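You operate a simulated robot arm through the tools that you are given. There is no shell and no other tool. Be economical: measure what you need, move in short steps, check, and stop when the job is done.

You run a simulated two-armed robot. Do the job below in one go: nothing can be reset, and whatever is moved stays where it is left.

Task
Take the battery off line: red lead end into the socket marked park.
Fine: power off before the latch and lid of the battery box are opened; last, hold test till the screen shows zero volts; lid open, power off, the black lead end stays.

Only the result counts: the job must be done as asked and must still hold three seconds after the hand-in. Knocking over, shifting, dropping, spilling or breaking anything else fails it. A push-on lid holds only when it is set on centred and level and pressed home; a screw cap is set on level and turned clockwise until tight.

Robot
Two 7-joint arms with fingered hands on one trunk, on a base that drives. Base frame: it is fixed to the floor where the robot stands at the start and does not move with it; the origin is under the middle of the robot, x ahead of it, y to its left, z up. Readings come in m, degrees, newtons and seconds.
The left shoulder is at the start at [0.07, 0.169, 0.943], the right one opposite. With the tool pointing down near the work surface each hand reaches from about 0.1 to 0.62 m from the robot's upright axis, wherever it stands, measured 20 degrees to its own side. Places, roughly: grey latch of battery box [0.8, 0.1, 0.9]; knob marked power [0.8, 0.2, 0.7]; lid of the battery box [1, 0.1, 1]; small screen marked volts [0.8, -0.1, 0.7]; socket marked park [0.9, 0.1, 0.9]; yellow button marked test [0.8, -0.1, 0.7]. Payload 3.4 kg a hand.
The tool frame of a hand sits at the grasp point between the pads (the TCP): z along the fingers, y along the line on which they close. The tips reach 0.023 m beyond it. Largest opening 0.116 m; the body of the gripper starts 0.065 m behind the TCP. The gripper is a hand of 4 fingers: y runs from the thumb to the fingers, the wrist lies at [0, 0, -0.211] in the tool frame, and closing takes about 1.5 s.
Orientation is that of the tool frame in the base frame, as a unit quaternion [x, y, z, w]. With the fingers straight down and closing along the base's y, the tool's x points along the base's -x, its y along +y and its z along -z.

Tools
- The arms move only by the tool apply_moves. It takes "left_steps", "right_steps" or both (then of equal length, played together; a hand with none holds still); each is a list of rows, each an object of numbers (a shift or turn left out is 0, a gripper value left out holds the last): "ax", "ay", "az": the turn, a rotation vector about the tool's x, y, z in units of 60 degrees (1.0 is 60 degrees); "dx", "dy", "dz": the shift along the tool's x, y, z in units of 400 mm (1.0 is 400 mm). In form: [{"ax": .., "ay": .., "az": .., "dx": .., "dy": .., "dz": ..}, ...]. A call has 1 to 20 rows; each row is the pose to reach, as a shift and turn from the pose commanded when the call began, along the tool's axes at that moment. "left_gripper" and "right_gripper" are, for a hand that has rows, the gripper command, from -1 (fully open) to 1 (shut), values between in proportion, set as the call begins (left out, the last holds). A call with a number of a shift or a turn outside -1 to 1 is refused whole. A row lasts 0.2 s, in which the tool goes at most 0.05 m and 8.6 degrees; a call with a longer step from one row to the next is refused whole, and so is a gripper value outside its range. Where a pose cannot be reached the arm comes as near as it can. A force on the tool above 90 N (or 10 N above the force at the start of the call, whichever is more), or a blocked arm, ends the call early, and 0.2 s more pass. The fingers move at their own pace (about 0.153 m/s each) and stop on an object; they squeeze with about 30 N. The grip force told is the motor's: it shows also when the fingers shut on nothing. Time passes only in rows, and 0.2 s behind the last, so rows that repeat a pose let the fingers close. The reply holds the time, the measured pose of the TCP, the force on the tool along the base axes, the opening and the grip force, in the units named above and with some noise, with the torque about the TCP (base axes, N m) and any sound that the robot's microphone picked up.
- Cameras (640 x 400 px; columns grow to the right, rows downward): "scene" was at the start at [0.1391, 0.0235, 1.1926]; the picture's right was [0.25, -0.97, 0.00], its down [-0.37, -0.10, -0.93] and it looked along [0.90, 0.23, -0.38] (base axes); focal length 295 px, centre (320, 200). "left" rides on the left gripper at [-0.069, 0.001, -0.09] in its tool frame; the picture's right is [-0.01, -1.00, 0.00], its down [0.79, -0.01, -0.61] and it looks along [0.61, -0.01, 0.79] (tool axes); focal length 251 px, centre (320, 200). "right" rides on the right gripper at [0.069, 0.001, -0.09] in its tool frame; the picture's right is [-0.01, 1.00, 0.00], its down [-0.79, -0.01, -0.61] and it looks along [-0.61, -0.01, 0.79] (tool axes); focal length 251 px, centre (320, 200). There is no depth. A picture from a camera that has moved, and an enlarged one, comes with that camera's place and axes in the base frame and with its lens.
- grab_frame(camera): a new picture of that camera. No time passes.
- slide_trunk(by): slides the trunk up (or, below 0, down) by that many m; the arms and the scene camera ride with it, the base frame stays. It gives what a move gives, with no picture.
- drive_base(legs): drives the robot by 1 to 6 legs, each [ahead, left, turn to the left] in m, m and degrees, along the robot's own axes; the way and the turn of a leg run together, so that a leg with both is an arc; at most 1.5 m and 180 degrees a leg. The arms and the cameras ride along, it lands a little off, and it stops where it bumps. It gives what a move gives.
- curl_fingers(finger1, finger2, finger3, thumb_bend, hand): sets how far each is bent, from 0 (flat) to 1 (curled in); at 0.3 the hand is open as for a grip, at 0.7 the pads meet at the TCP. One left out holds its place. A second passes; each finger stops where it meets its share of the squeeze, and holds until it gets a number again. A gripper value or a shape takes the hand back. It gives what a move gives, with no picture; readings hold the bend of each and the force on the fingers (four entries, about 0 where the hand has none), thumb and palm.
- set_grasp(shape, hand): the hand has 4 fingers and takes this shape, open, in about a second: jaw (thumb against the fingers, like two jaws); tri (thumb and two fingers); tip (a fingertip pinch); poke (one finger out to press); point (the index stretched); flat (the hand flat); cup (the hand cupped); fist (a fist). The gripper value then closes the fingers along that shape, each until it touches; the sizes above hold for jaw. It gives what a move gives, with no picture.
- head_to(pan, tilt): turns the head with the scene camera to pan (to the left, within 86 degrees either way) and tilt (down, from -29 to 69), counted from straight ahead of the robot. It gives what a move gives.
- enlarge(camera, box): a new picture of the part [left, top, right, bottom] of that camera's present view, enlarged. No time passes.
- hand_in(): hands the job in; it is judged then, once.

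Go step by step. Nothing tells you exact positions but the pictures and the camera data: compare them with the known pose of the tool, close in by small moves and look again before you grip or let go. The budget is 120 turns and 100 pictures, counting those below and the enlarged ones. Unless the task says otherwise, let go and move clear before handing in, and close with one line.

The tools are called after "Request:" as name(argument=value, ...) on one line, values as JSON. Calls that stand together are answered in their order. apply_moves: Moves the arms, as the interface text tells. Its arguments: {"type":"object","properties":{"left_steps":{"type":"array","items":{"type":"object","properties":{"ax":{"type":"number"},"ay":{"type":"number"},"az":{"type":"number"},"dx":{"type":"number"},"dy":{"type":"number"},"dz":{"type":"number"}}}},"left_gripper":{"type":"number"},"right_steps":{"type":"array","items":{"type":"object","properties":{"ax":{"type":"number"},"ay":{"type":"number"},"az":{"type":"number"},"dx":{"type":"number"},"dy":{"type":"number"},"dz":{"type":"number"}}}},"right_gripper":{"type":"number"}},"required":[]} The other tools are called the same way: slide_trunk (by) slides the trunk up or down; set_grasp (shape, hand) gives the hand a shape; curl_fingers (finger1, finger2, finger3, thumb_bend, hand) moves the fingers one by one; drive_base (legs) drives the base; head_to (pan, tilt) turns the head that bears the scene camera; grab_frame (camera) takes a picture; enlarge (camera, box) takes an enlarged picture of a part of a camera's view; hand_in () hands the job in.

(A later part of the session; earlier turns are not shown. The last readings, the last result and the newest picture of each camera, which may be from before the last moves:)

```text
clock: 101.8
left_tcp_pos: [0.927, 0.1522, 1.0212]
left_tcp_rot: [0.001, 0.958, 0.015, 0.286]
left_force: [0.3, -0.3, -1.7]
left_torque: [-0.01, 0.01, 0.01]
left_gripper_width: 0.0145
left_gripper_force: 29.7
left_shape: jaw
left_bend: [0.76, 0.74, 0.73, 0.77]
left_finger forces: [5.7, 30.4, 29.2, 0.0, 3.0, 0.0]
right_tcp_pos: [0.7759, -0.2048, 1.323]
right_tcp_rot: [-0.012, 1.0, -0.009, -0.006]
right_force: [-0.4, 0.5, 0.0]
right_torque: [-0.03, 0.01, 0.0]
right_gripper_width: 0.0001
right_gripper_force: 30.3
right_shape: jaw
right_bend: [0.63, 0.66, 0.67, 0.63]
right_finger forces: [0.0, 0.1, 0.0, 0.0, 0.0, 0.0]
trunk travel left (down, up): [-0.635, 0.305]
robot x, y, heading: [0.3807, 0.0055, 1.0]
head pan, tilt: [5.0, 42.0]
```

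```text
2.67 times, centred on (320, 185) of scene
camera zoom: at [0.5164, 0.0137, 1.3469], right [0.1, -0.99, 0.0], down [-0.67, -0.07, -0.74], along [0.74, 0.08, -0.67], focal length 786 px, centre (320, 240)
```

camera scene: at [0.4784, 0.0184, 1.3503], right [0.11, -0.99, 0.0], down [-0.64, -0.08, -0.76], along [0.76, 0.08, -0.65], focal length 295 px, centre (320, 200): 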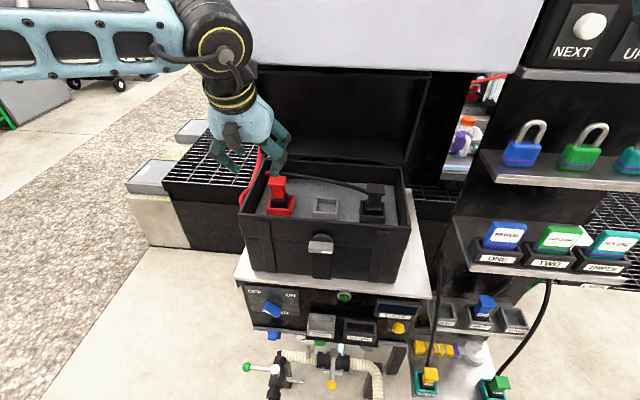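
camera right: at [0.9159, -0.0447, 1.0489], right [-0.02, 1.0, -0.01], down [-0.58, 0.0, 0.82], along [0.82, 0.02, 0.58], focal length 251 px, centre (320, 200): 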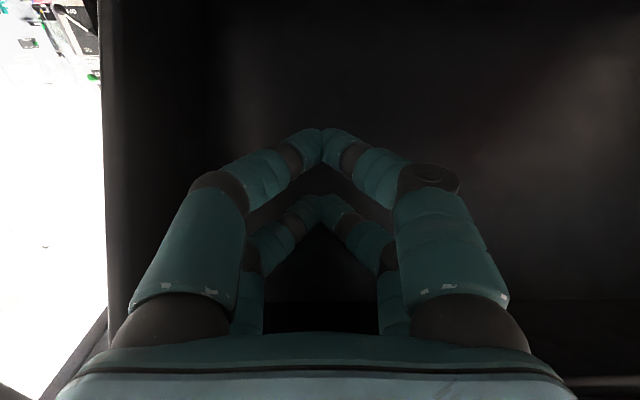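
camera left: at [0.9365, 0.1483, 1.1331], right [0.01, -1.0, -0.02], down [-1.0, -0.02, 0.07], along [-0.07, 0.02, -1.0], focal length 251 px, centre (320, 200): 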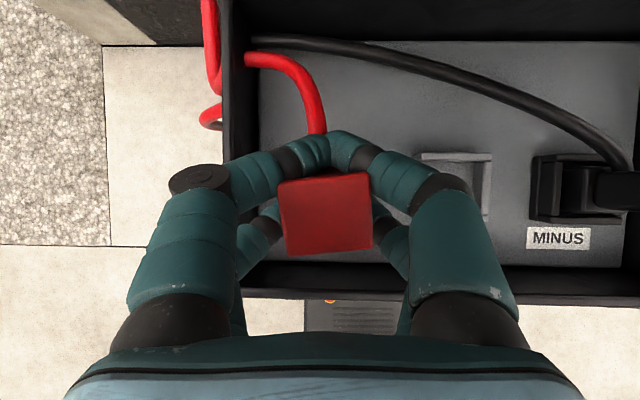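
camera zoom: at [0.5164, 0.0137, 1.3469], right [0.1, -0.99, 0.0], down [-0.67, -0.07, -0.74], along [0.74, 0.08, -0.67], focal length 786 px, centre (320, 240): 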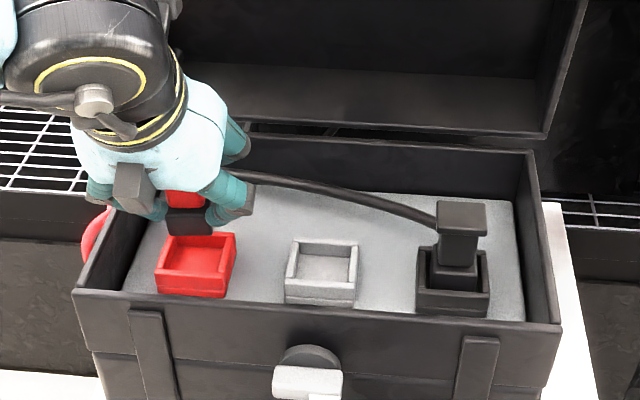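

The red plug is out and held. Moving it across to above PARK, staying raised.

Request:
apply_moves(left_steps=[{"dz": -0.02, "dx": -0.013}, {"dz": -0.02, "dx": -0.013, "dy": -0.06}, {"dz": -0.02, "dx": -0.013, "dy": -0.12}, {"dz": -0.02, "dx": -0.013, "dy": -0.18}, {"dz": -0.02, "dx": -0.013, "dy": -0.245}, {"dz": -0.02, "dx": -0.013, "dy": -0.245}])

Request:
grab_frame(camera="left")

Request:
enlarge(camera="scene", box=[240, 130, 400, 240])

```text
clock: 103.2
left_tcp_pos: [0.9119, 0.0992, 1.0304]
left_tcp_rot: [0.001, 0.958, 0.014, 0.286]
left_force: [0.1, 0.3, -1.0]
left_torque: [-0.02, -0.01, -0.02]
left_gripper_width: 0.0145
left_gripper_force: 30.2
left_shape: jaw
left_bend: [0.76, 0.74, 0.73, 0.77]
left_finger forces: [4.1, 30.1, 29.2, 0.0, 2.8, 0.0]
left hand out of reach, approached as far as the arm can: row 3, 4, 5, 6
right_tcp_pos: [0.7772, -0.2057, 1.323]
right_tcp_rot: [-0.013, 1.0, -0.009, -0.007]
right_force: [0.2, 0.4, -0.1]
right_torque: [-0.02, -0.03, 0.04]
right_gripper_width: 0.0
right_gripper_force: 30.1
right_shape: jaw
right_bend: [0.63, 0.66, 0.67, 0.63]
right_finger forces: [0.0, 0.0, 0.0, 0.0, 0.1, 0.0]
trunk travel left (down, up): [-0.635, 0.305]
robot x, y, heading: [0.3814, 0.0018, 0.9]
head pan, tilt: [5.0, 42.0]
```

```text
35 pictures are left
camera left: at [0.9208, 0.0964, 1.1413], right [0.01, -1.0, -0.02], down [-1.0, -0.02, 0.07], along [-0.07, 0.02, -1.0], focal length 251 px, centre (320, 200)
```

left: 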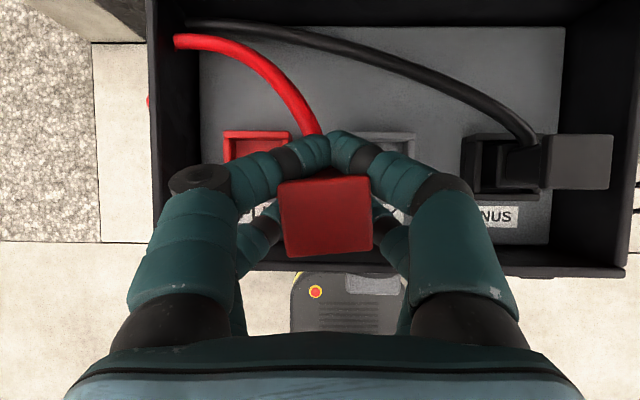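

```text
3.64 times, centred on (320, 185) of scene
camera zoom: at [0.5164, 0.014, 1.3468], right [0.1, -0.99, 0.0], down [-0.67, -0.07, -0.74], along [0.74, 0.08, -0.67], focal length 1072 px, centre (320, 254)
```

zoom: 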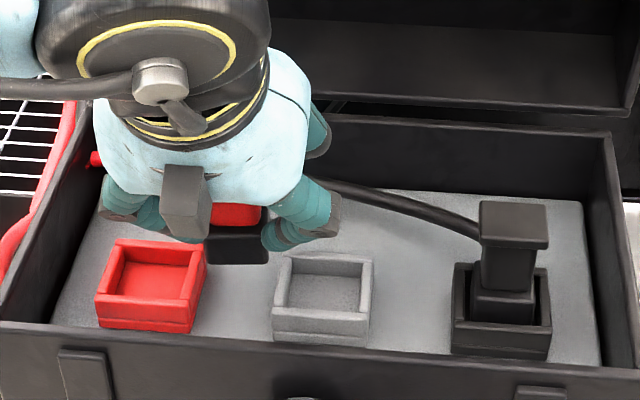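

The arm is limited sideways here, so I'll shift the base 6 cm to the right and carry the hand with it.

Request:
drive_base(legs=[[0, -0.07, 0]])

Request:
apply_moves(left_steps=[{"dz": 0.012, "dx": -0.018, "dy": 0.02}, {"dz": 0.022, "dx": -0.034, "dy": 0.04}, {"dz": 0.022, "dx": -0.034, "dy": 0.04}])

Request:
grab_frame(camera="left")

Request:
enlarge(camera="scene", box=[220, 130, 380, 240])

```text
clock: 104.2
left_tcp_pos: [0.9129, 0.0314, 1.0287]
left_tcp_rot: [0.001, 0.958, 0.013, 0.286]
left_force: [-0.5, 0.3, -0.3]
left_torque: [0.0, 0.02, 0.0]
left_gripper_width: 0.0148
left_gripper_force: 30.2
left_shape: jaw
left_bend: [0.76, 0.74, 0.73, 0.77]
left_finger forces: [4.1, 30.2, 29.3, 0.0, 2.9, 0.0]
right_tcp_pos: [0.7775, -0.2724, 1.3238]
right_tcp_rot: [-0.013, 1.0, -0.008, -0.005]
right_force: [-0.4, 0.8, -0.5]
right_torque: [-0.01, -0.01, 0.02]
right_gripper_width: 0.0
right_gripper_force: 30.0
right_shape: jaw
right_bend: [0.63, 0.66, 0.67, 0.63]
right_finger forces: [0.0, 0.0, 0.0, 0.0, 0.0, 0.1]
trunk travel left (down, up): [-0.635, 0.305]
robot x, y, heading: [0.3808, -0.0643, 1.1]
head pan, tilt: [5.0, 42.0]
```

```text
clock: 105.0
left_tcp_pos: [0.9286, 0.0447, 1.0286]
left_tcp_rot: [0.0, 0.958, 0.016, 0.286]
left_force: [-0.1, 0.1, -0.4]
left_torque: [0.0, 0.01, -0.02]
left_gripper_width: 0.0149
left_gripper_force: 29.5
left_shape: jaw
left_bend: [0.76, 0.74, 0.73, 0.77]
left_finger forces: [3.6, 30.1, 29.2, 0.0, 2.8, 0.1]
right_tcp_pos: [0.7772, -0.2768, 1.3223]
right_tcp_rot: [-0.013, 1.0, -0.007, -0.007]
right_force: [-0.4, 1.4, -0.8]
right_torque: [-0.02, -0.02, 0.03]
right_gripper_width: 0.0001
right_gripper_force: 30.1
right_shape: jaw
right_bend: [0.63, 0.66, 0.67, 0.63]
right_finger forces: [0.0, 0.0, 0.1, 0.0, 0.0, 0.0]
trunk travel left (down, up): [-0.635, 0.305]
robot x, y, heading: [0.3827, -0.0664, 1.1]
head pan, tilt: [5.0, 42.0]
```

```text
33 pictures are left
camera left: at [0.937, 0.0421, 1.1416], right [0.01, -1.0, -0.02], down [-1.0, -0.02, 0.07], along [-0.07, 0.02, -1.0], focal length 251 px, centre (320, 200)
```

left: 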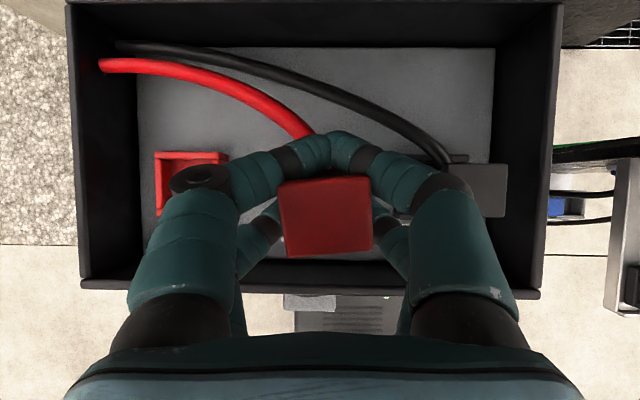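

```text
3.64 times, centred on (300, 185) of scene
camera zoom: at [0.5172, -0.0569, 1.3469], right [0.1, -0.99, 0.0], down [-0.67, -0.07, -0.74], along [0.74, 0.08, -0.67], focal length 1072 px, centre (393, 254)
```

zoom: 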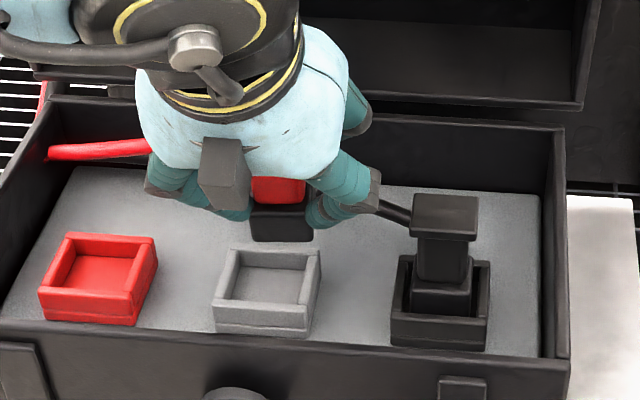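

The plug is yawed about 5° in the grip and sits about 12 mm right of and 15 mm in front of the PARK opening. I'll correct both before lowering.

Request:
apply_moves(left_steps=[{"dz": 0.01, "dx": -0.015, "dy": 0.015, "ax": 0.025, "az": 0.04}, {"dz": 0.02, "dx": -0.031, "dy": 0.03, "ax": 0.051, "az": 0.08}, {"dz": 0.02, "dx": -0.031, "dy": 0.03, "ax": 0.051, "az": 0.08}])

Request:
grab_frame(camera="left")

Request:
enlarge(camera="scene", box=[240, 140, 360, 230])

```text
clock: 105.8
left_tcp_pos: [0.9433, 0.0575, 1.03]
left_tcp_rot: [0.049, 0.957, 0.001, 0.285]
left_force: [0.2, 0.0, -0.8]
left_torque: [0.02, 0.0, 0.0]
left_gripper_width: 0.0144
left_gripper_force: 29.9
left_shape: jaw
left_bend: [0.76, 0.74, 0.73, 0.77]
left_finger forces: [3.4, 30.2, 29.2, 0.1, 2.5, 0.1]
right_tcp_pos: [0.7774, -0.275, 1.3222]
right_tcp_rot: [-0.013, 1.0, -0.008, -0.006]
right_force: [0.7, -0.3, -0.5]
right_torque: [-0.02, 0.0, 0.03]
right_gripper_width: 0.0
right_gripper_force: 30.0
right_shape: jaw
right_bend: [0.63, 0.66, 0.67, 0.63]
right_finger forces: [0.1, 0.0, 0.0, 0.0, 0.1, 0.0]
trunk travel left (down, up): [-0.635, 0.305]
robot x, y, heading: [0.3825, -0.066, 0.7]
head pan, tilt: [5.0, 42.0]
```

```text
31 pictures are left
camera left: at [0.9524, 0.0543, 1.1418], right [-0.09, -1.0, -0.02], down [-0.99, 0.08, 0.07], along [-0.07, 0.03, -1.0], focal length 251 px, centre (320, 200)
```

left: 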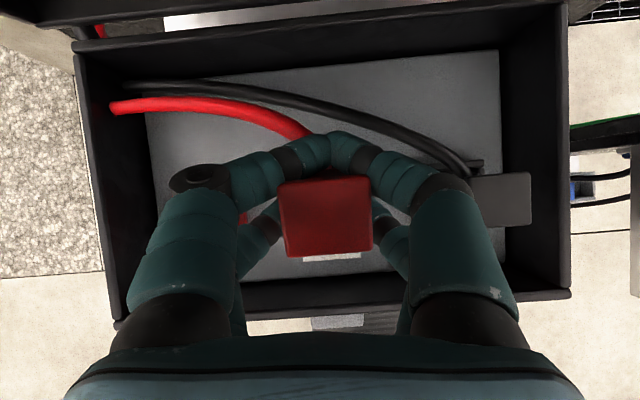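

```text
4.44 times, centred on (300, 185) of scene
camera zoom: at [0.5173, -0.0558, 1.3469], right [0.1, -0.99, 0.0], down [-0.67, -0.07, -0.74], along [0.74, 0.08, -0.67], focal length 1310 px, centre (409, 267)
```

zoom: 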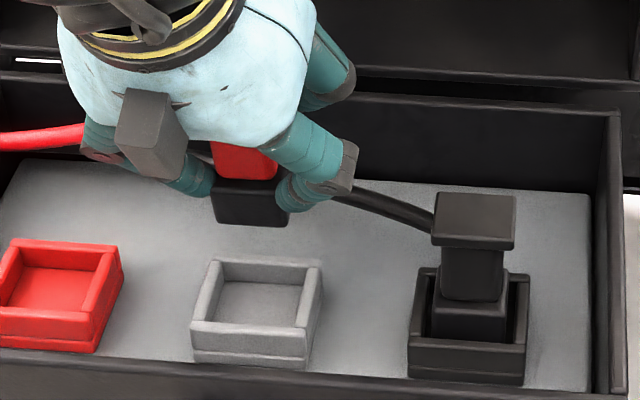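

Aligned over PARK in both views. Lowering 45 mm, then I'll check again.

Request:
apply_moves(left_steps=[{"dz": 0.03, "dx": 0.02}, {"dz": 0.06, "dx": 0.04}, {"dz": 0.09, "dx": 0.06}, {"dz": 0.09, "dx": 0.06}])

Request:
grab_frame(camera="left")

Request:
enlarge(camera="scene", box=[240, 140, 360, 230])

```text
clock: 106.8
left_tcp_pos: [0.9397, 0.0594, 0.9885]
left_tcp_rot: [0.049, 0.957, 0.0, 0.287]
left_force: [-6.8, -0.2, 12.9]
left_torque: [0.04, 0.12, 0.01]
left_gripper_width: 0.0146
left_gripper_force: 30.0
left_shape: jaw
left_bend: [0.76, 0.74, 0.73, 0.77]
left_finger forces: [0.1, 32.9, 32.6, 0.0, 0.1, 0.0]
right_tcp_pos: [0.7726, -0.274, 1.3243]
right_tcp_rot: [-0.014, 1.0, -0.009, -0.005]
right_force: [-0.2, -0.2, -0.8]
right_torque: [-0.01, 0.02, -0.03]
right_gripper_width: 0.0
right_gripper_force: 29.7
right_shape: jaw
right_bend: [0.63, 0.66, 0.67, 0.63]
right_finger forces: [0.0, 0.1, 0.0, 0.1, 0.0, 0.1]
trunk travel left (down, up): [-0.635, 0.305]
robot x, y, heading: [0.386, -0.0636, 0.9]
head pan, tilt: [5.0, 42.0]
```

```text
29 pictures are left
camera left: at [0.9471, 0.0552, 1.1007], right [-0.09, -1.0, -0.02], down [-0.99, 0.08, 0.07], along [-0.07, 0.03, -1.0], focal length 251 px, centre (320, 200)
```

left: 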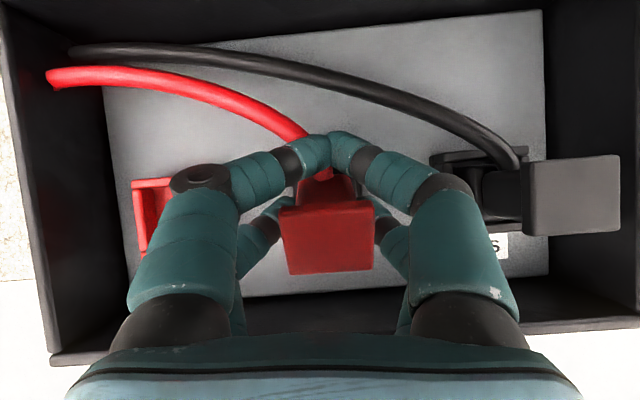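

```text
4.44 times, centred on (300, 185) of scene
camera zoom: at [0.5123, -0.0559, 1.3476], right [0.1, -0.99, 0.0], down [-0.66, -0.07, -0.75], along [0.74, 0.08, -0.67], focal length 1310 px, centre (409, 267)
```

zoom: 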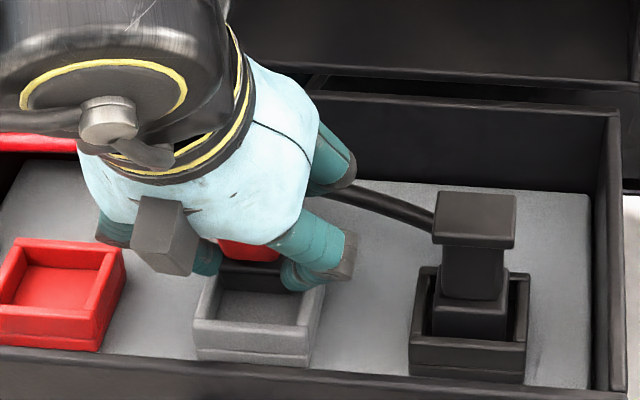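

The plug leans in the grip (bottom toward the back), so it met the rear rim. I'll lift and look at its tilt from both cameras.

Request:
apply_moves(left_steps=[{"dz": -0.03, "dx": -0.015}, {"dz": -0.06, "dx": -0.02}, {"dz": -0.0875, "dx": -0.003}, {"dz": -0.0875, "dx": -0.003}])

Request:
grab_frame(camera="left")

Request:
enlarge(camera="scene", box=[240, 140, 360, 230])

```text
clock: 107.8
left_tcp_pos: [0.9259, 0.0587, 1.0155]
left_tcp_rot: [0.048, 0.957, 0.001, 0.285]
left_force: [0.2, -0.4, 0.1]
left_torque: [0.0, 0.01, -0.01]
left_gripper_width: 0.0144
left_gripper_force: 30.0
left_shape: jaw
left_bend: [0.76, 0.74, 0.73, 0.77]
left_finger forces: [0.5, 30.8, 30.4, 0.0, 0.9, 0.0]
right_tcp_pos: [0.7779, -0.2747, 1.3225]
right_tcp_rot: [-0.013, 1.0, -0.008, -0.007]
right_force: [0.2, -0.2, 0.8]
right_torque: [0.03, 0.01, -0.01]
right_gripper_width: 0.0002
right_gripper_force: 30.2
right_shape: jaw
right_bend: [0.63, 0.66, 0.67, 0.63]
right_finger forces: [0.1, 0.0, 0.0, 0.0, 0.0, 0.0]
trunk travel left (down, up): [-0.635, 0.305]
robot x, y, heading: [0.3834, -0.0656, 1.1]
head pan, tilt: [5.0, 42.0]
```

```text
27 pictures are left
camera left: at [0.9348, 0.0557, 1.1277], right [-0.09, -1.0, -0.02], down [-0.99, 0.08, 0.08], along [-0.07, 0.03, -1.0], focal length 251 px, centre (320, 200)
```

left: 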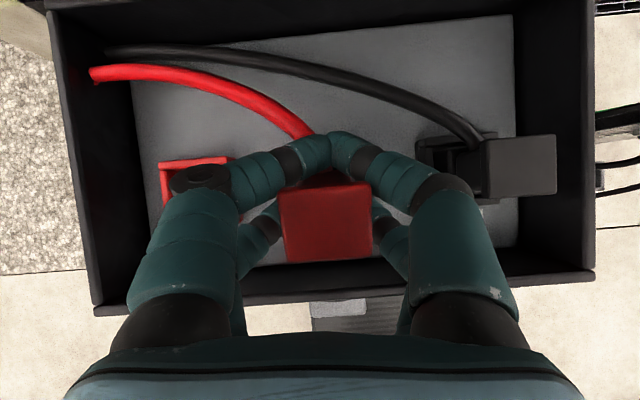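

```text
4.44 times, centred on (300, 185) of scene
camera zoom: at [0.518, -0.0557, 1.3468], right [0.1, -0.99, 0.0], down [-0.67, -0.07, -0.74], along [0.74, 0.08, -0.67], focal length 1310 px, centre (409, 267)
```

zoom: 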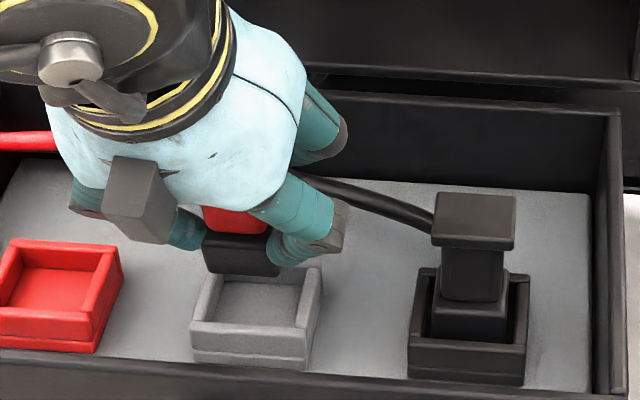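

The plug's base is about 12 mm behind and 5 mm left of the opening. I'll shift and lower a little.

Request:
apply_moves(left_steps=[{"dz": 0.0, "dx": 0.02, "dy": -0.0125}, {"dz": 0.009, "dx": 0.0415, "dy": -0.0125}, {"dz": 0.009, "dx": 0.0415, "dy": -0.0125}])

Request:
enlarge(camera="scene", box=[240, 140, 360, 230])

```text
clock: 108.6
left_tcp_pos: [0.9126, 0.0551, 1.0054]
left_tcp_rot: [0.049, 0.957, 0.0, 0.284]
left_force: [0.2, -1.3, -0.3]
left_torque: [0.0, 0.02, 0.0]
left_gripper_width: 0.0145
left_gripper_force: 29.8
left_shape: jaw
left_bend: [0.76, 0.74, 0.73, 0.77]
left_finger forces: [0.5, 30.6, 30.4, 0.0, 0.7, 0.0]
right_tcp_pos: [0.7775, -0.275, 1.3225]
right_tcp_rot: [-0.012, 1.0, -0.008, -0.007]
right_force: [1.1, -0.1, 1.0]
right_torque: [0.02, -0.04, 0.0]
right_gripper_width: 0.0
right_gripper_force: 30.1
right_shape: jaw
right_bend: [0.63, 0.66, 0.67, 0.63]
right_finger forces: [0.1, 0.1, 0.0, 0.0, 0.1, 0.0]
trunk travel left (down, up): [-0.635, 0.305]
robot x, y, heading: [0.387, -0.0655, 1.0]
head pan, tilt: [5.0, 42.0]
```

```text
4.44 times, centred on (300, 185) of scene
camera zoom: at [0.5171, -0.0558, 1.3469], right [0.1, -0.99, 0.0], down [-0.67, -0.07, -0.74], along [0.74, 0.08, -0.67], focal length 1310 px, centre (409, 267)
```

zoom: 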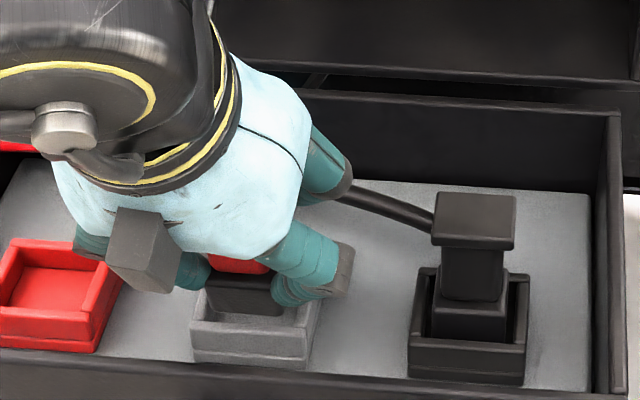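

Request:
apply_moves(left_steps=[{"dz": 0.008, "dx": 0.005, "dy": -0.008}, {"dz": 0.017, "dx": 0.011, "dy": -0.008}, {"dz": 0.017, "dx": 0.011, "dy": -0.008}])

Request:
enlarge(camera="scene", box=[240, 140, 360, 230])

```text
clock: 109.4
left_tcp_pos: [0.9125, 0.0518, 0.9975]
left_tcp_rot: [0.048, 0.957, 0.002, 0.285]
left_force: [0.9, 0.1, 2.0]
left_torque: [0.07, 0.01, -0.03]
left_gripper_width: 0.0144
left_gripper_force: 29.8
left_shape: jaw
left_bend: [0.76, 0.74, 0.73, 0.77]
left_finger forces: [0.4, 31.2, 30.4, 0.0, 0.8, 0.0]
right_tcp_pos: [0.7772, -0.2741, 1.323]
right_tcp_rot: [-0.014, 1.0, -0.008, -0.006]
right_force: [0.1, 0.9, -0.5]
right_torque: [-0.01, 0.0, 0.0]
right_gripper_width: 0.0
right_gripper_force: 29.6
right_shape: jaw
right_bend: [0.63, 0.66, 0.67, 0.63]
right_finger forces: [0.0, 0.0, 0.1, 0.0, 0.0, 0.2]
trunk travel left (down, up): [-0.635, 0.305]
robot x, y, heading: [0.386, -0.0637, 0.9]
head pan, tilt: [5.0, 42.0]
```

```text
4.44 times, centred on (300, 185) of scene
camera zoom: at [0.517, -0.0558, 1.347], right [0.1, -0.99, 0.0], down [-0.67, -0.07, -0.74], along [0.74, 0.08, -0.67], focal length 1310 px, centre (409, 267)
```

zoom: 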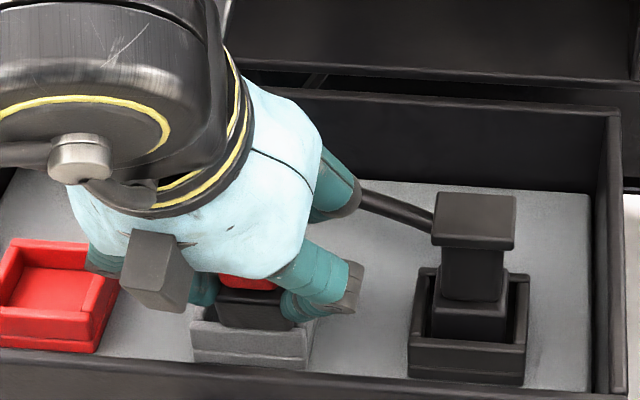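

The base now just touches the front rim, so the opening is about 12 mm further back. I'll step back over it and go down.

Request:
apply_moves(left_steps=[{"dx": -0.018}, {"dz": 0.012, "dx": -0.028}, {"dz": 0.027, "dx": -0.018}, {"dz": 0.0415, "dx": -0.009}, {"dz": 0.0415, "dx": -0.009}])

Request:
enlarge(camera="scene", box=[240, 140, 360, 230])

Request:
grab_frame(camera="left")

```text
clock: 110.6
left_tcp_pos: [0.9231, 0.0541, 0.9829]
left_tcp_rot: [0.049, 0.958, 0.001, 0.283]
left_force: [-1.1, -1.0, 6.4]
left_torque: [0.09, 0.11, 0.05]
left_gripper_width: 0.0144
left_gripper_force: 30.0
left_shape: jaw
left_bend: [0.76, 0.72, 0.75, 0.77]
left_finger forces: [1.3, 30.4, 30.8, 0.0, 0.0, 0.0]
right_tcp_pos: [0.7782, -0.2747, 1.3218]
right_tcp_rot: [-0.013, 1.0, -0.008, -0.007]
right_force: [0.2, 0.3, -0.3]
right_torque: [0.03, 0.01, 0.01]
right_gripper_width: 0.0
right_gripper_force: 30.1
right_shape: jaw
right_bend: [0.63, 0.66, 0.67, 0.63]
right_finger forces: [0.0, 0.0, 0.1, 0.0, 0.0, 0.0]
trunk travel left (down, up): [-0.635, 0.305]
robot x, y, heading: [0.3903, -0.0639, 1.0]
head pan, tilt: [5.0, 42.0]
```

```text
4.44 times, centred on (300, 185) of scene
camera zoom: at [0.5178, -0.0558, 1.3465], right [0.1, -0.99, 0.0], down [-0.67, -0.07, -0.74], along [0.74, 0.08, -0.67], focal length 1310 px, centre (409, 267)
```

zoom: 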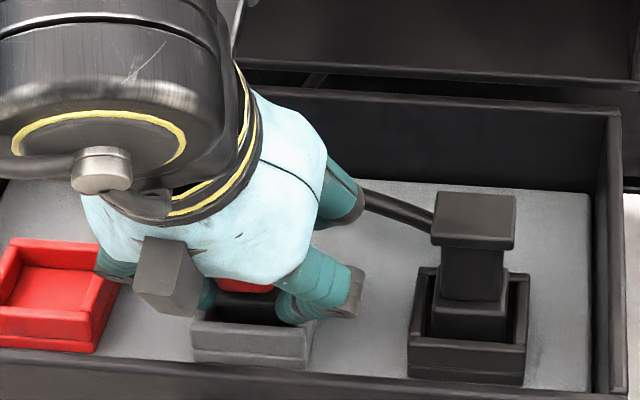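

```text
22 pictures are left
camera left: at [0.9331, 0.0494, 1.0955], right [-0.09, -1.0, -0.02], down [-0.99, 0.08, 0.08], along [-0.08, 0.03, -1.0], focal length 251 px, centre (320, 200)
```

left: 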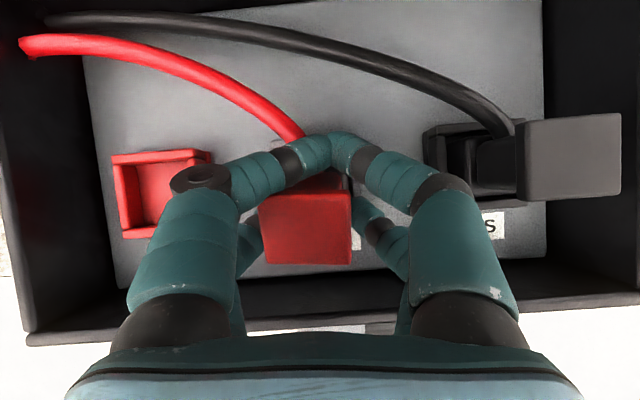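

The base looks to be entering the socket while the cap leans toward me. I'll push the top back (+x) to bring it upright.

Request:
apply_moves(left_steps=[{"dz": 0.009, "dx": -0.014, "dy": -0.003}, {"dz": 0.018, "dx": -0.028, "dy": -0.006}, {"dz": 0.027, "dx": -0.042, "dy": -0.008}, {"dz": 0.027, "dx": -0.042, "dy": -0.008}])

Request:
enlarge(camera="scene", box=[240, 140, 360, 230])

Request:
grab_frame(camera="left")

```text
clock: 111.6
left_tcp_pos: [0.9367, 0.0497, 0.9878]
left_tcp_rot: [0.047, 0.957, 0.0, 0.288]
left_force: [-37.7, 8.9, 0.7]
left_torque: [0.19, 1.52, 0.06]
left_gripper_width: 0.0148
left_gripper_force: 30.0
left_shape: jaw
left_bend: [0.75, 0.73, 0.75, 0.77]
left_finger forces: [12.0, 40.8, 31.2, 0.0, 0.0, 0.0]
right_tcp_pos: [0.7677, -0.2716, 1.3268]
right_tcp_rot: [-0.013, 1.0, -0.009, -0.002]
right_force: [1.1, 0.7, -0.6]
right_torque: [-0.02, 0.03, 0.02]
right_gripper_width: 0.0001
right_gripper_force: 29.3
right_shape: jaw
right_bend: [0.63, 0.66, 0.67, 0.63]
right_finger forces: [0.0, 0.1, 0.0, 0.1, 0.1, 0.0]
trunk travel left (down, up): [-0.635, 0.305]
robot x, y, heading: [0.3841, -0.0654, 1.1]
head pan, tilt: [5.0, 42.0]
```

```text
4.44 times, centred on (300, 185) of scene
camera zoom: at [0.5068, -0.0533, 1.3479], right [0.1, -0.99, 0.0], down [-0.66, -0.07, -0.75], along [0.74, 0.08, -0.66], focal length 1310 px, centre (409, 267)
```

zoom: 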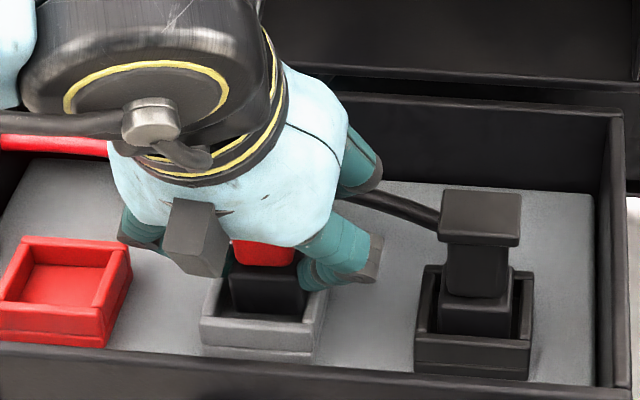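

```text
20 pictures are left
camera left: at [0.9443, 0.0467, 1.1012], right [-0.08, -1.0, -0.02], down [-0.99, 0.08, 0.07], along [-0.07, 0.03, -1.0], focal length 251 px, centre (320, 200)
```

left: 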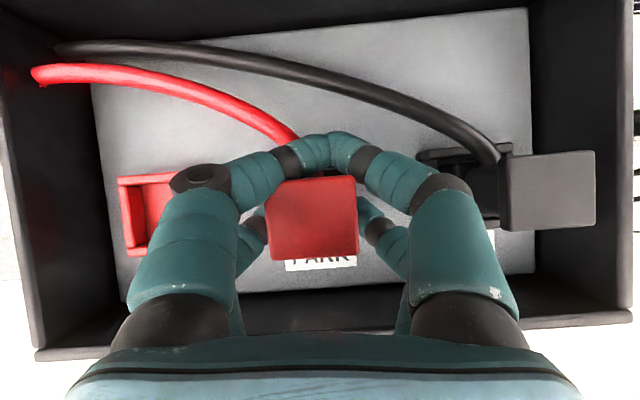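

The plug's base now sits in the PARK socket and is nearly upright. I'll relax the sideways push a little, press down and then release.

Request:
apply_moves(left_steps=[{"dz": 0.007, "dx": 0.0165}, {"dz": 0.017, "dx": 0.023}, {"dz": 0.017, "dx": 0.023}])

Request:
enlarge(camera="scene", box=[240, 140, 360, 230])

```text
clock: 112.4
left_tcp_pos: [0.9359, 0.0486, 0.9824]
left_tcp_rot: [0.048, 0.955, 0.0, 0.292]
left_force: [-15.5, 8.8, 36.1]
left_torque: [-0.06, 0.85, 0.33]
left_gripper_width: 0.0155
left_gripper_force: 30.1
left_shape: jaw
left_bend: [0.75, 0.74, 0.76, 0.77]
left_finger forces: [7.9, 41.0, 58.8, 0.0, 0.0, 0.0]
right_tcp_pos: [0.7662, -0.2725, 1.327]
right_tcp_rot: [-0.012, 1.0, -0.008, -0.001]
right_force: [0.5, 0.6, -1.0]
right_torque: [-0.01, -0.04, 0.01]
right_gripper_width: 0.0
right_gripper_force: 30.0
right_shape: jaw
right_bend: [0.63, 0.66, 0.67, 0.63]
right_finger forces: [0.0, 0.0, 0.0, 0.1, 0.1, 0.0]
trunk travel left (down, up): [-0.635, 0.305]
robot x, y, heading: [0.3854, -0.0655, 1.0]
head pan, tilt: [5.0, 42.0]
```

```text
4.44 times, centred on (300, 185) of scene
camera zoom: at [0.5069, -0.0549, 1.3485], right [0.1, -0.99, 0.0], down [-0.66, -0.07, -0.75], along [0.74, 0.08, -0.66], focal length 1310 px, centre (409, 267)
```

zoom: 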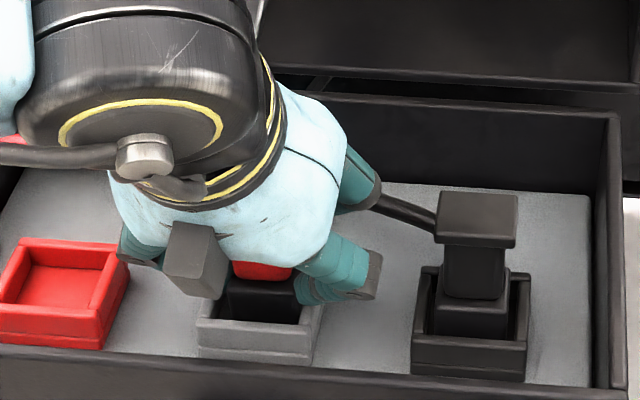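

Request:
apply_moves(left_steps=[{}, {}, {}, {}], left_gripper=-0.1)

Request:
apply_moves(left_steps=[{"dz": -0.06}, {"dz": -0.12}, {"dz": -0.18}, {"dz": -0.24}, {"dz": -0.24}])

Request:
enlarge(camera="scene", box=[240, 140, 360, 230])

Request:
grab_frame(camera="left")

```text
clock: 113.4
left_tcp_pos: [0.9372, 0.0469, 0.9777]
left_tcp_rot: [0.05, 0.956, 0.001, 0.288]
left_force: [1.6, -3.5, 31.1]
left_torque: [0.7, 0.15, -0.02]
left_gripper_width: 0.06
left_gripper_force: 0.0
left_shape: jaw
left_bend: [0.72, 0.8, 0.72, 0.74]
left_finger forces: [0.0, 41.8, 0.0, 0.1, 0.0, 0.0]
right_tcp_pos: [0.7723, -0.2779, 1.3244]
right_tcp_rot: [-0.014, 1.0, -0.007, -0.004]
right_force: [0.3, 0.2, 0.2]
right_torque: [0.0, 0.0, 0.01]
right_gripper_width: 0.0
right_gripper_force: 30.2
right_shape: jaw
right_bend: [0.63, 0.66, 0.67, 0.63]
right_finger forces: [0.0, 0.0, 0.1, 0.0, 0.0, 0.0]
trunk travel left (down, up): [-0.635, 0.305]
robot x, y, heading: [0.3868, -0.065, 0.7]
head pan, tilt: [5.0, 42.0]
```

```text
clock: 114.6
left_tcp_pos: [0.887, 0.0501, 1.0558]
left_tcp_rot: [0.049, 0.957, 0.0, 0.284]
left_force: [-0.5, 0.3, 0.2]
left_torque: [0.03, 0.0, 0.01]
left_gripper_width: 0.0632
left_gripper_force: 0.1
left_shape: jaw
left_bend: [0.72, 0.72, 0.72, 0.74]
left_finger forces: [0.1, 0.1, 0.0, 0.0, 0.1, 0.0]
right_tcp_pos: [0.7774, -0.275, 1.3233]
right_tcp_rot: [-0.013, 1.0, -0.008, -0.005]
right_force: [0.0, 0.0, 0.1]
right_torque: [-0.03, -0.01, -0.01]
right_gripper_width: 0.0003
right_gripper_force: 30.2
right_shape: jaw
right_bend: [0.63, 0.66, 0.67, 0.63]
right_finger forces: [0.0, 0.0, 0.0, 0.1, 0.0, 0.0]
trunk travel left (down, up): [-0.635, 0.305]
robot x, y, heading: [0.3845, -0.0625, 0.9]
head pan, tilt: [5.0, 42.0]
```

```text
4.44 times, centred on (300, 185) of scene
camera zoom: at [0.5173, -0.056, 1.3469], right [0.1, -0.99, 0.0], down [-0.67, -0.07, -0.74], along [0.74, 0.08, -0.67], focal length 1310 px, centre (409, 267)
```

zoom: 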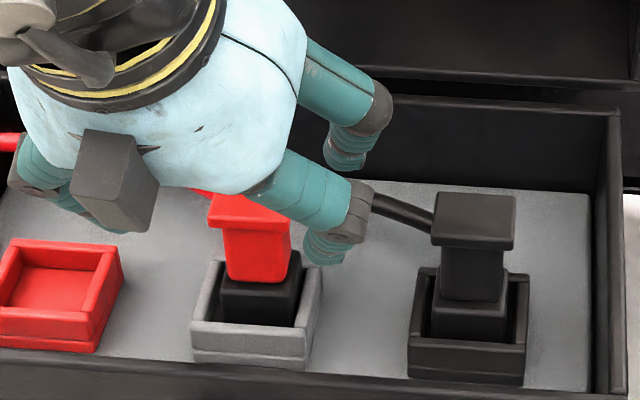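

```text
17 pictures are left
camera left: at [0.8949, 0.0467, 1.1676], right [-0.09, -1.0, -0.02], down [-0.99, 0.08, 0.08], along [-0.07, 0.03, -1.0], focal length 251 px, centre (320, 200)
```

left: 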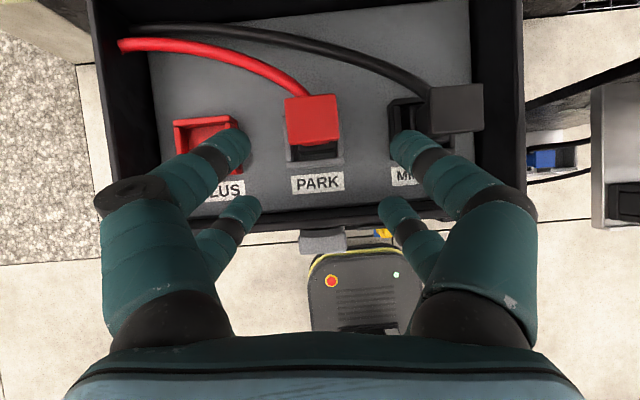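

The plug stands upright in PARK. To make sure it's home, I'll close the fingers and press the cap down gently.

Request:
apply_moves(left_steps=[{}, {}, {}, {}, {}, {"dz": 0.038, "dx": 0.0245}, {"dz": 0.072, "dx": -0.03, "dy": 0.008}, {"dz": 0.1075, "dx": -0.0825, "dy": 0.008}, {"dz": 0.1075, "dx": -0.0825, "dy": 0.008}], left_gripper=1.0)

Request:
enlarge(camera="scene", box=[240, 140, 360, 230])

```text
clock: 116.6
left_tcp_pos: [0.9383, 0.0501, 1.0378]
left_tcp_rot: [0.048, 0.957, 0.002, 0.286]
left_force: [0.4, -0.6, 0.5]
left_torque: [0.0, -0.02, -0.01]
left_gripper_width: 0.0001
left_gripper_force: 30.1
left_shape: jaw
left_bend: [0.62, 0.63, 0.63, 0.63]
left_finger forces: [0.1, 0.0, 0.1, 0.0, 0.0, 0.1]
right_tcp_pos: [0.7764, -0.2738, 1.324]
right_tcp_rot: [-0.013, 1.0, -0.007, -0.006]
right_force: [-0.8, 0.3, 0.6]
right_torque: [0.0, -0.03, -0.02]
right_gripper_width: 0.0
right_gripper_force: 30.5
right_shape: jaw
right_bend: [0.63, 0.66, 0.67, 0.63]
right_finger forces: [0.0, 0.0, 0.0, 0.0, 0.0, 0.0]
trunk travel left (down, up): [-0.635, 0.305]
robot x, y, heading: [0.3889, -0.0646, 1.0]
head pan, tilt: [5.0, 42.0]
```

```text
4.44 times, centred on (300, 185) of scene
camera zoom: at [0.5163, -0.0559, 1.347], right [0.1, -0.99, 0.0], down [-0.67, -0.07, -0.74], along [0.74, 0.08, -0.67], focal length 1310 px, centre (409, 267)
```

zoom: 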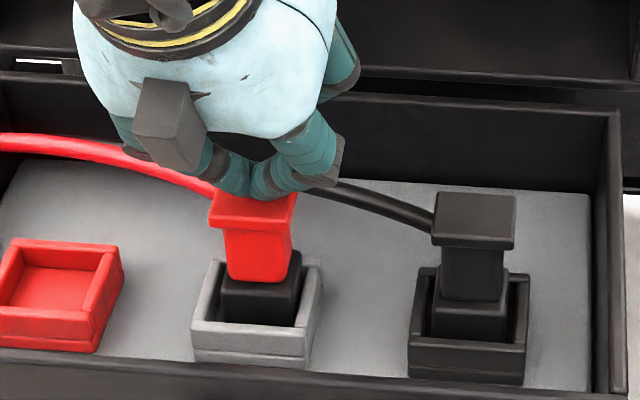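

Request:
apply_moves(left_steps=[{"dz": 0.01, "dx": 0.03, "dy": 0.005}, {"dz": 0.02, "dx": 0.037, "dy": 0.005}, {"dz": 0.03, "dx": 0.044, "dy": 0.005}, {"dz": 0.03, "dx": 0.044, "dy": 0.005}])

Request:
enlarge(camera="scene", box=[240, 140, 360, 230])

```text
clock: 117.5
left_tcp_pos: [0.9324, 0.0489, 1.0334]
left_tcp_rot: [0.049, 0.952, -0.006, 0.302]
left_force: [-12.8, 1.3, 63.8]
left_torque: [0.27, 0.81, 0.05]
left_gripper_width: 0.0001
left_gripper_force: 29.8
left_shape: jaw
left_bend: [0.62, 0.71, 0.7, 0.63]
left_finger forces: [0.1, 0.1, 0.0, 0.0, 0.0, 0.0]
right_tcp_pos: [0.7739, -0.275, 1.3241]
right_tcp_rot: [-0.013, 1.0, -0.007, -0.005]
right_force: [1.4, -0.2, 0.4]
right_torque: [-0.01, 0.12, 0.01]
right_gripper_width: 0.0001
right_gripper_force: 29.7
right_shape: jaw
right_bend: [0.63, 0.66, 0.67, 0.63]
right_finger forces: [0.0, 0.1, 0.1, 0.0, 0.1, 0.0]
trunk travel left (down, up): [-0.635, 0.305]
robot x, y, heading: [0.3839, -0.0655, 1.1]
head pan, tilt: [5.0, 42.0]
stopped in row 4 (left hand): the force on the tool passed its limit at 91 N (the readings are from after the stop); the commanded pose is now the measured one
```

```text
4.44 times, centred on (300, 185) of scene
camera zoom: at [0.5131, -0.0562, 1.3473], right [0.1, -0.99, 0.0], down [-0.66, -0.07, -0.75], along [0.74, 0.08, -0.67], focal length 1310 px, centre (409, 267)
```

zoom: 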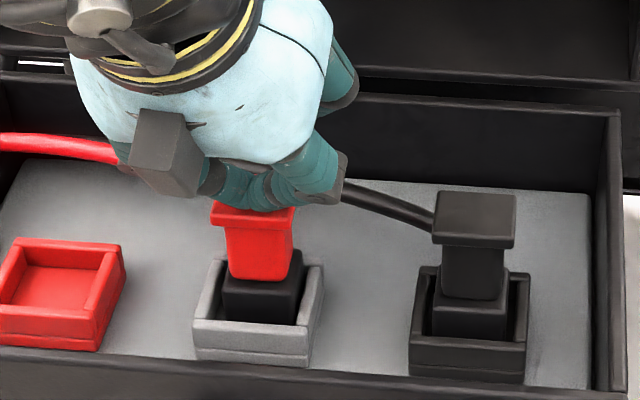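

Pressed home firmly. Now the left hand withdraws up and back, then aside.

Request:
apply_moves(left_steps=[{"dz": -0.02, "dx": 0.01}, {"dz": -0.08, "dx": 0.06}, {"dz": -0.14, "dx": 0.12}, {"dz": -0.2, "dx": 0.17}, {"dz": -0.26, "dx": 0.17}, {"dz": -0.26, "dx": 0.17, "dy": 0.1}, {"dz": -0.26, "dx": 0.17, "dy": 0.2}, {"dz": -0.26, "dx": 0.17, "dy": 0.3}, {"dz": -0.26, "dx": 0.17, "dy": 0.4}, {"dz": -0.26, "dx": 0.17, "dy": 0.5}, {"dz": -0.26, "dx": 0.17, "dy": 0.6}, {"dz": -0.26, "dx": 0.17, "dy": 0.6}])

Request:
grab_frame(camera="scene")

```text
clock: 120.1
left_tcp_pos: [0.8407, 0.2995, 1.0783]
left_tcp_rot: [0.05, 0.955, -0.002, 0.294]
left_force: [-0.3, 0.4, 0.6]
left_torque: [0.0, -0.02, -0.02]
left_gripper_width: 0.0
left_gripper_force: 30.3
left_shape: jaw
left_bend: [0.62, 0.67, 0.68, 0.63]
left_finger forces: [0.0, 0.0, 0.1, 0.0, 0.0, 0.0]
right_tcp_pos: [0.7767, -0.2759, 1.3233]
right_tcp_rot: [-0.013, 1.0, -0.007, -0.007]
right_force: [0.2, -0.1, 0.1]
right_torque: [0.02, 0.0, 0.0]
right_gripper_width: 0.0002
right_gripper_force: 30.0
right_shape: jaw
right_bend: [0.63, 0.66, 0.67, 0.63]
right_finger forces: [0.0, 0.1, 0.0, 0.0, 0.0, 0.0]
trunk travel left (down, up): [-0.635, 0.305]
robot x, y, heading: [0.3855, -0.0647, 0.8]
head pan, tilt: [5.0, 42.0]
```

```text
14 pictures are left
camera scene: at [0.517, -0.0566, 1.3469], right [0.1, -0.99, 0.0], down [-0.67, -0.07, -0.74], along [0.74, 0.08, -0.67], focal length 295 px, centre (320, 200)
```

scene: 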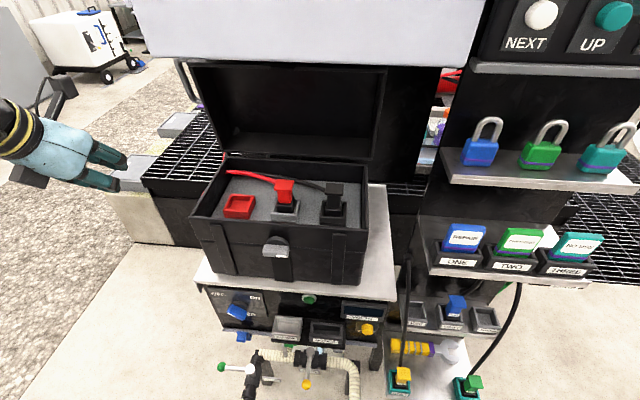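

The red lead is in PARK, black is untouched and the lid is open. Now the test button (about [0.84, -0.137, 0.655]): I'll back the base away, point the right hand forward and lower the trunk.

Request:
drive_base(legs=[[-0.27, 0, 0]])

Request:
apply_moves(right_steps=[{"ay": -0.14}, {"ay": -0.28}, {"ay": -0.42}, {"ay": -0.56}, {"ay": -0.7}, {"ay": -0.84}, {"ay": -0.98}], left_steps=[{"dz": -0.05, "dx": -0.04}, {"dz": -0.1, "dx": -0.08}, {"dz": -0.15, "dx": -0.12}, {"dz": -0.2, "dx": -0.16}, {"dz": -0.25, "dx": -0.2}, {"dz": -0.3, "dx": -0.22}, {"dz": -0.3, "dx": -0.22}])

Request:
apply_moves(right_steps=[{"ay": -0.13}, {"ay": -0.26}, {"ay": -0.39}, {"ay": -0.52}, {"ay": -0.52}])

Request:
slide_trunk(by=-0.555)

```text
clock: 122.0
left_tcp_pos: [0.5753, 0.2993, 1.0784]
left_tcp_rot: [0.046, 0.955, -0.002, 0.294]
left_force: [0.3, 0.2, 0.3]
left_torque: [-0.03, -0.01, -0.01]
left_gripper_width: 0.0003
left_gripper_force: 29.8
left_shape: jaw
left_bend: [0.62, 0.67, 0.68, 0.63]
left_finger forces: [0.0, 0.0, 0.0, 0.1, 0.0, 0.1]
right_tcp_pos: [0.5149, -0.2759, 1.3235]
right_tcp_rot: [-0.018, 1.0, -0.008, -0.007]
right_force: [0.3, 0.2, 0.3]
right_torque: [-0.01, -0.02, 0.0]
right_gripper_width: 0.0002
right_gripper_force: 29.8
right_shape: jaw
right_bend: [0.63, 0.66, 0.67, 0.63]
right_finger forces: [0.1, 0.0, 0.0, 0.0, 0.0, 0.1]
trunk travel left (down, up): [-0.635, 0.305]
robot x, y, heading: [0.1191, -0.0704, 1.3]
head pan, tilt: [5.0, 42.0]
```

```text
clock: 123.5
left_tcp_pos: [0.5804, 0.2946, 1.2266]
left_tcp_rot: [0.046, 0.955, -0.001, 0.294]
left_force: [0.1, -0.2, 0.8]
left_torque: [-0.03, 0.03, 0.01]
left_gripper_width: 0.0
left_gripper_force: 30.7
left_shape: jaw
left_bend: [0.62, 0.67, 0.68, 0.63]
left_finger forces: [0.0, 0.0, 0.1, 0.1, 0.0, 0.0]
right_tcp_pos: [0.5133, -0.2768, 1.322]
right_tcp_rot: [-0.017, 0.873, 0.002, 0.487]
right_force: [0.3, -1.3, -0.2]
right_torque: [0.0, 0.03, 0.0]
right_gripper_width: 0.0001
right_gripper_force: 30.6
right_shape: jaw
right_bend: [0.63, 0.66, 0.67, 0.63]
right_finger forces: [0.1, 0.1, 0.0, 0.0, 0.0, 0.1]
trunk travel left (down, up): [-0.635, 0.305]
robot x, y, heading: [0.1177, -0.0714, 1.4]
head pan, tilt: [5.0, 42.0]
```

```text
clock: 124.8
left_tcp_pos: [0.5797, 0.2945, 1.2272]
left_tcp_rot: [0.045, 0.955, -0.001, 0.294]
left_force: [-0.1, 1.2, 0.2]
left_torque: [0.02, 0.0, 0.0]
left_gripper_width: 0.0
left_gripper_force: 30.2
left_shape: jaw
left_bend: [0.62, 0.67, 0.68, 0.63]
left_finger forces: [0.0, 0.0, 0.1, 0.0, 0.1, 0.1]
right_tcp_pos: [0.5185, -0.275, 1.3327]
right_tcp_rot: [-0.017, 0.711, 0.007, 0.703]
right_force: [0.6, -0.7, 0.9]
right_torque: [-0.01, -0.01, -0.06]
right_gripper_width: 0.0
right_gripper_force: 30.3
right_shape: jaw
right_bend: [0.63, 0.66, 0.67, 0.63]
right_finger forces: [0.1, 0.1, 0.1, 0.1, 0.0, 0.0]
right hand out of reach, approached as far as the arm can: row 4, 5
trunk travel left (down, up): [-0.635, 0.305]
robot x, y, heading: [0.1194, -0.0729, 1.6]
head pan, tilt: [5.0, 42.0]
```

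```text
refused: -0.555 is not a number from -0.4 to 0.4
```

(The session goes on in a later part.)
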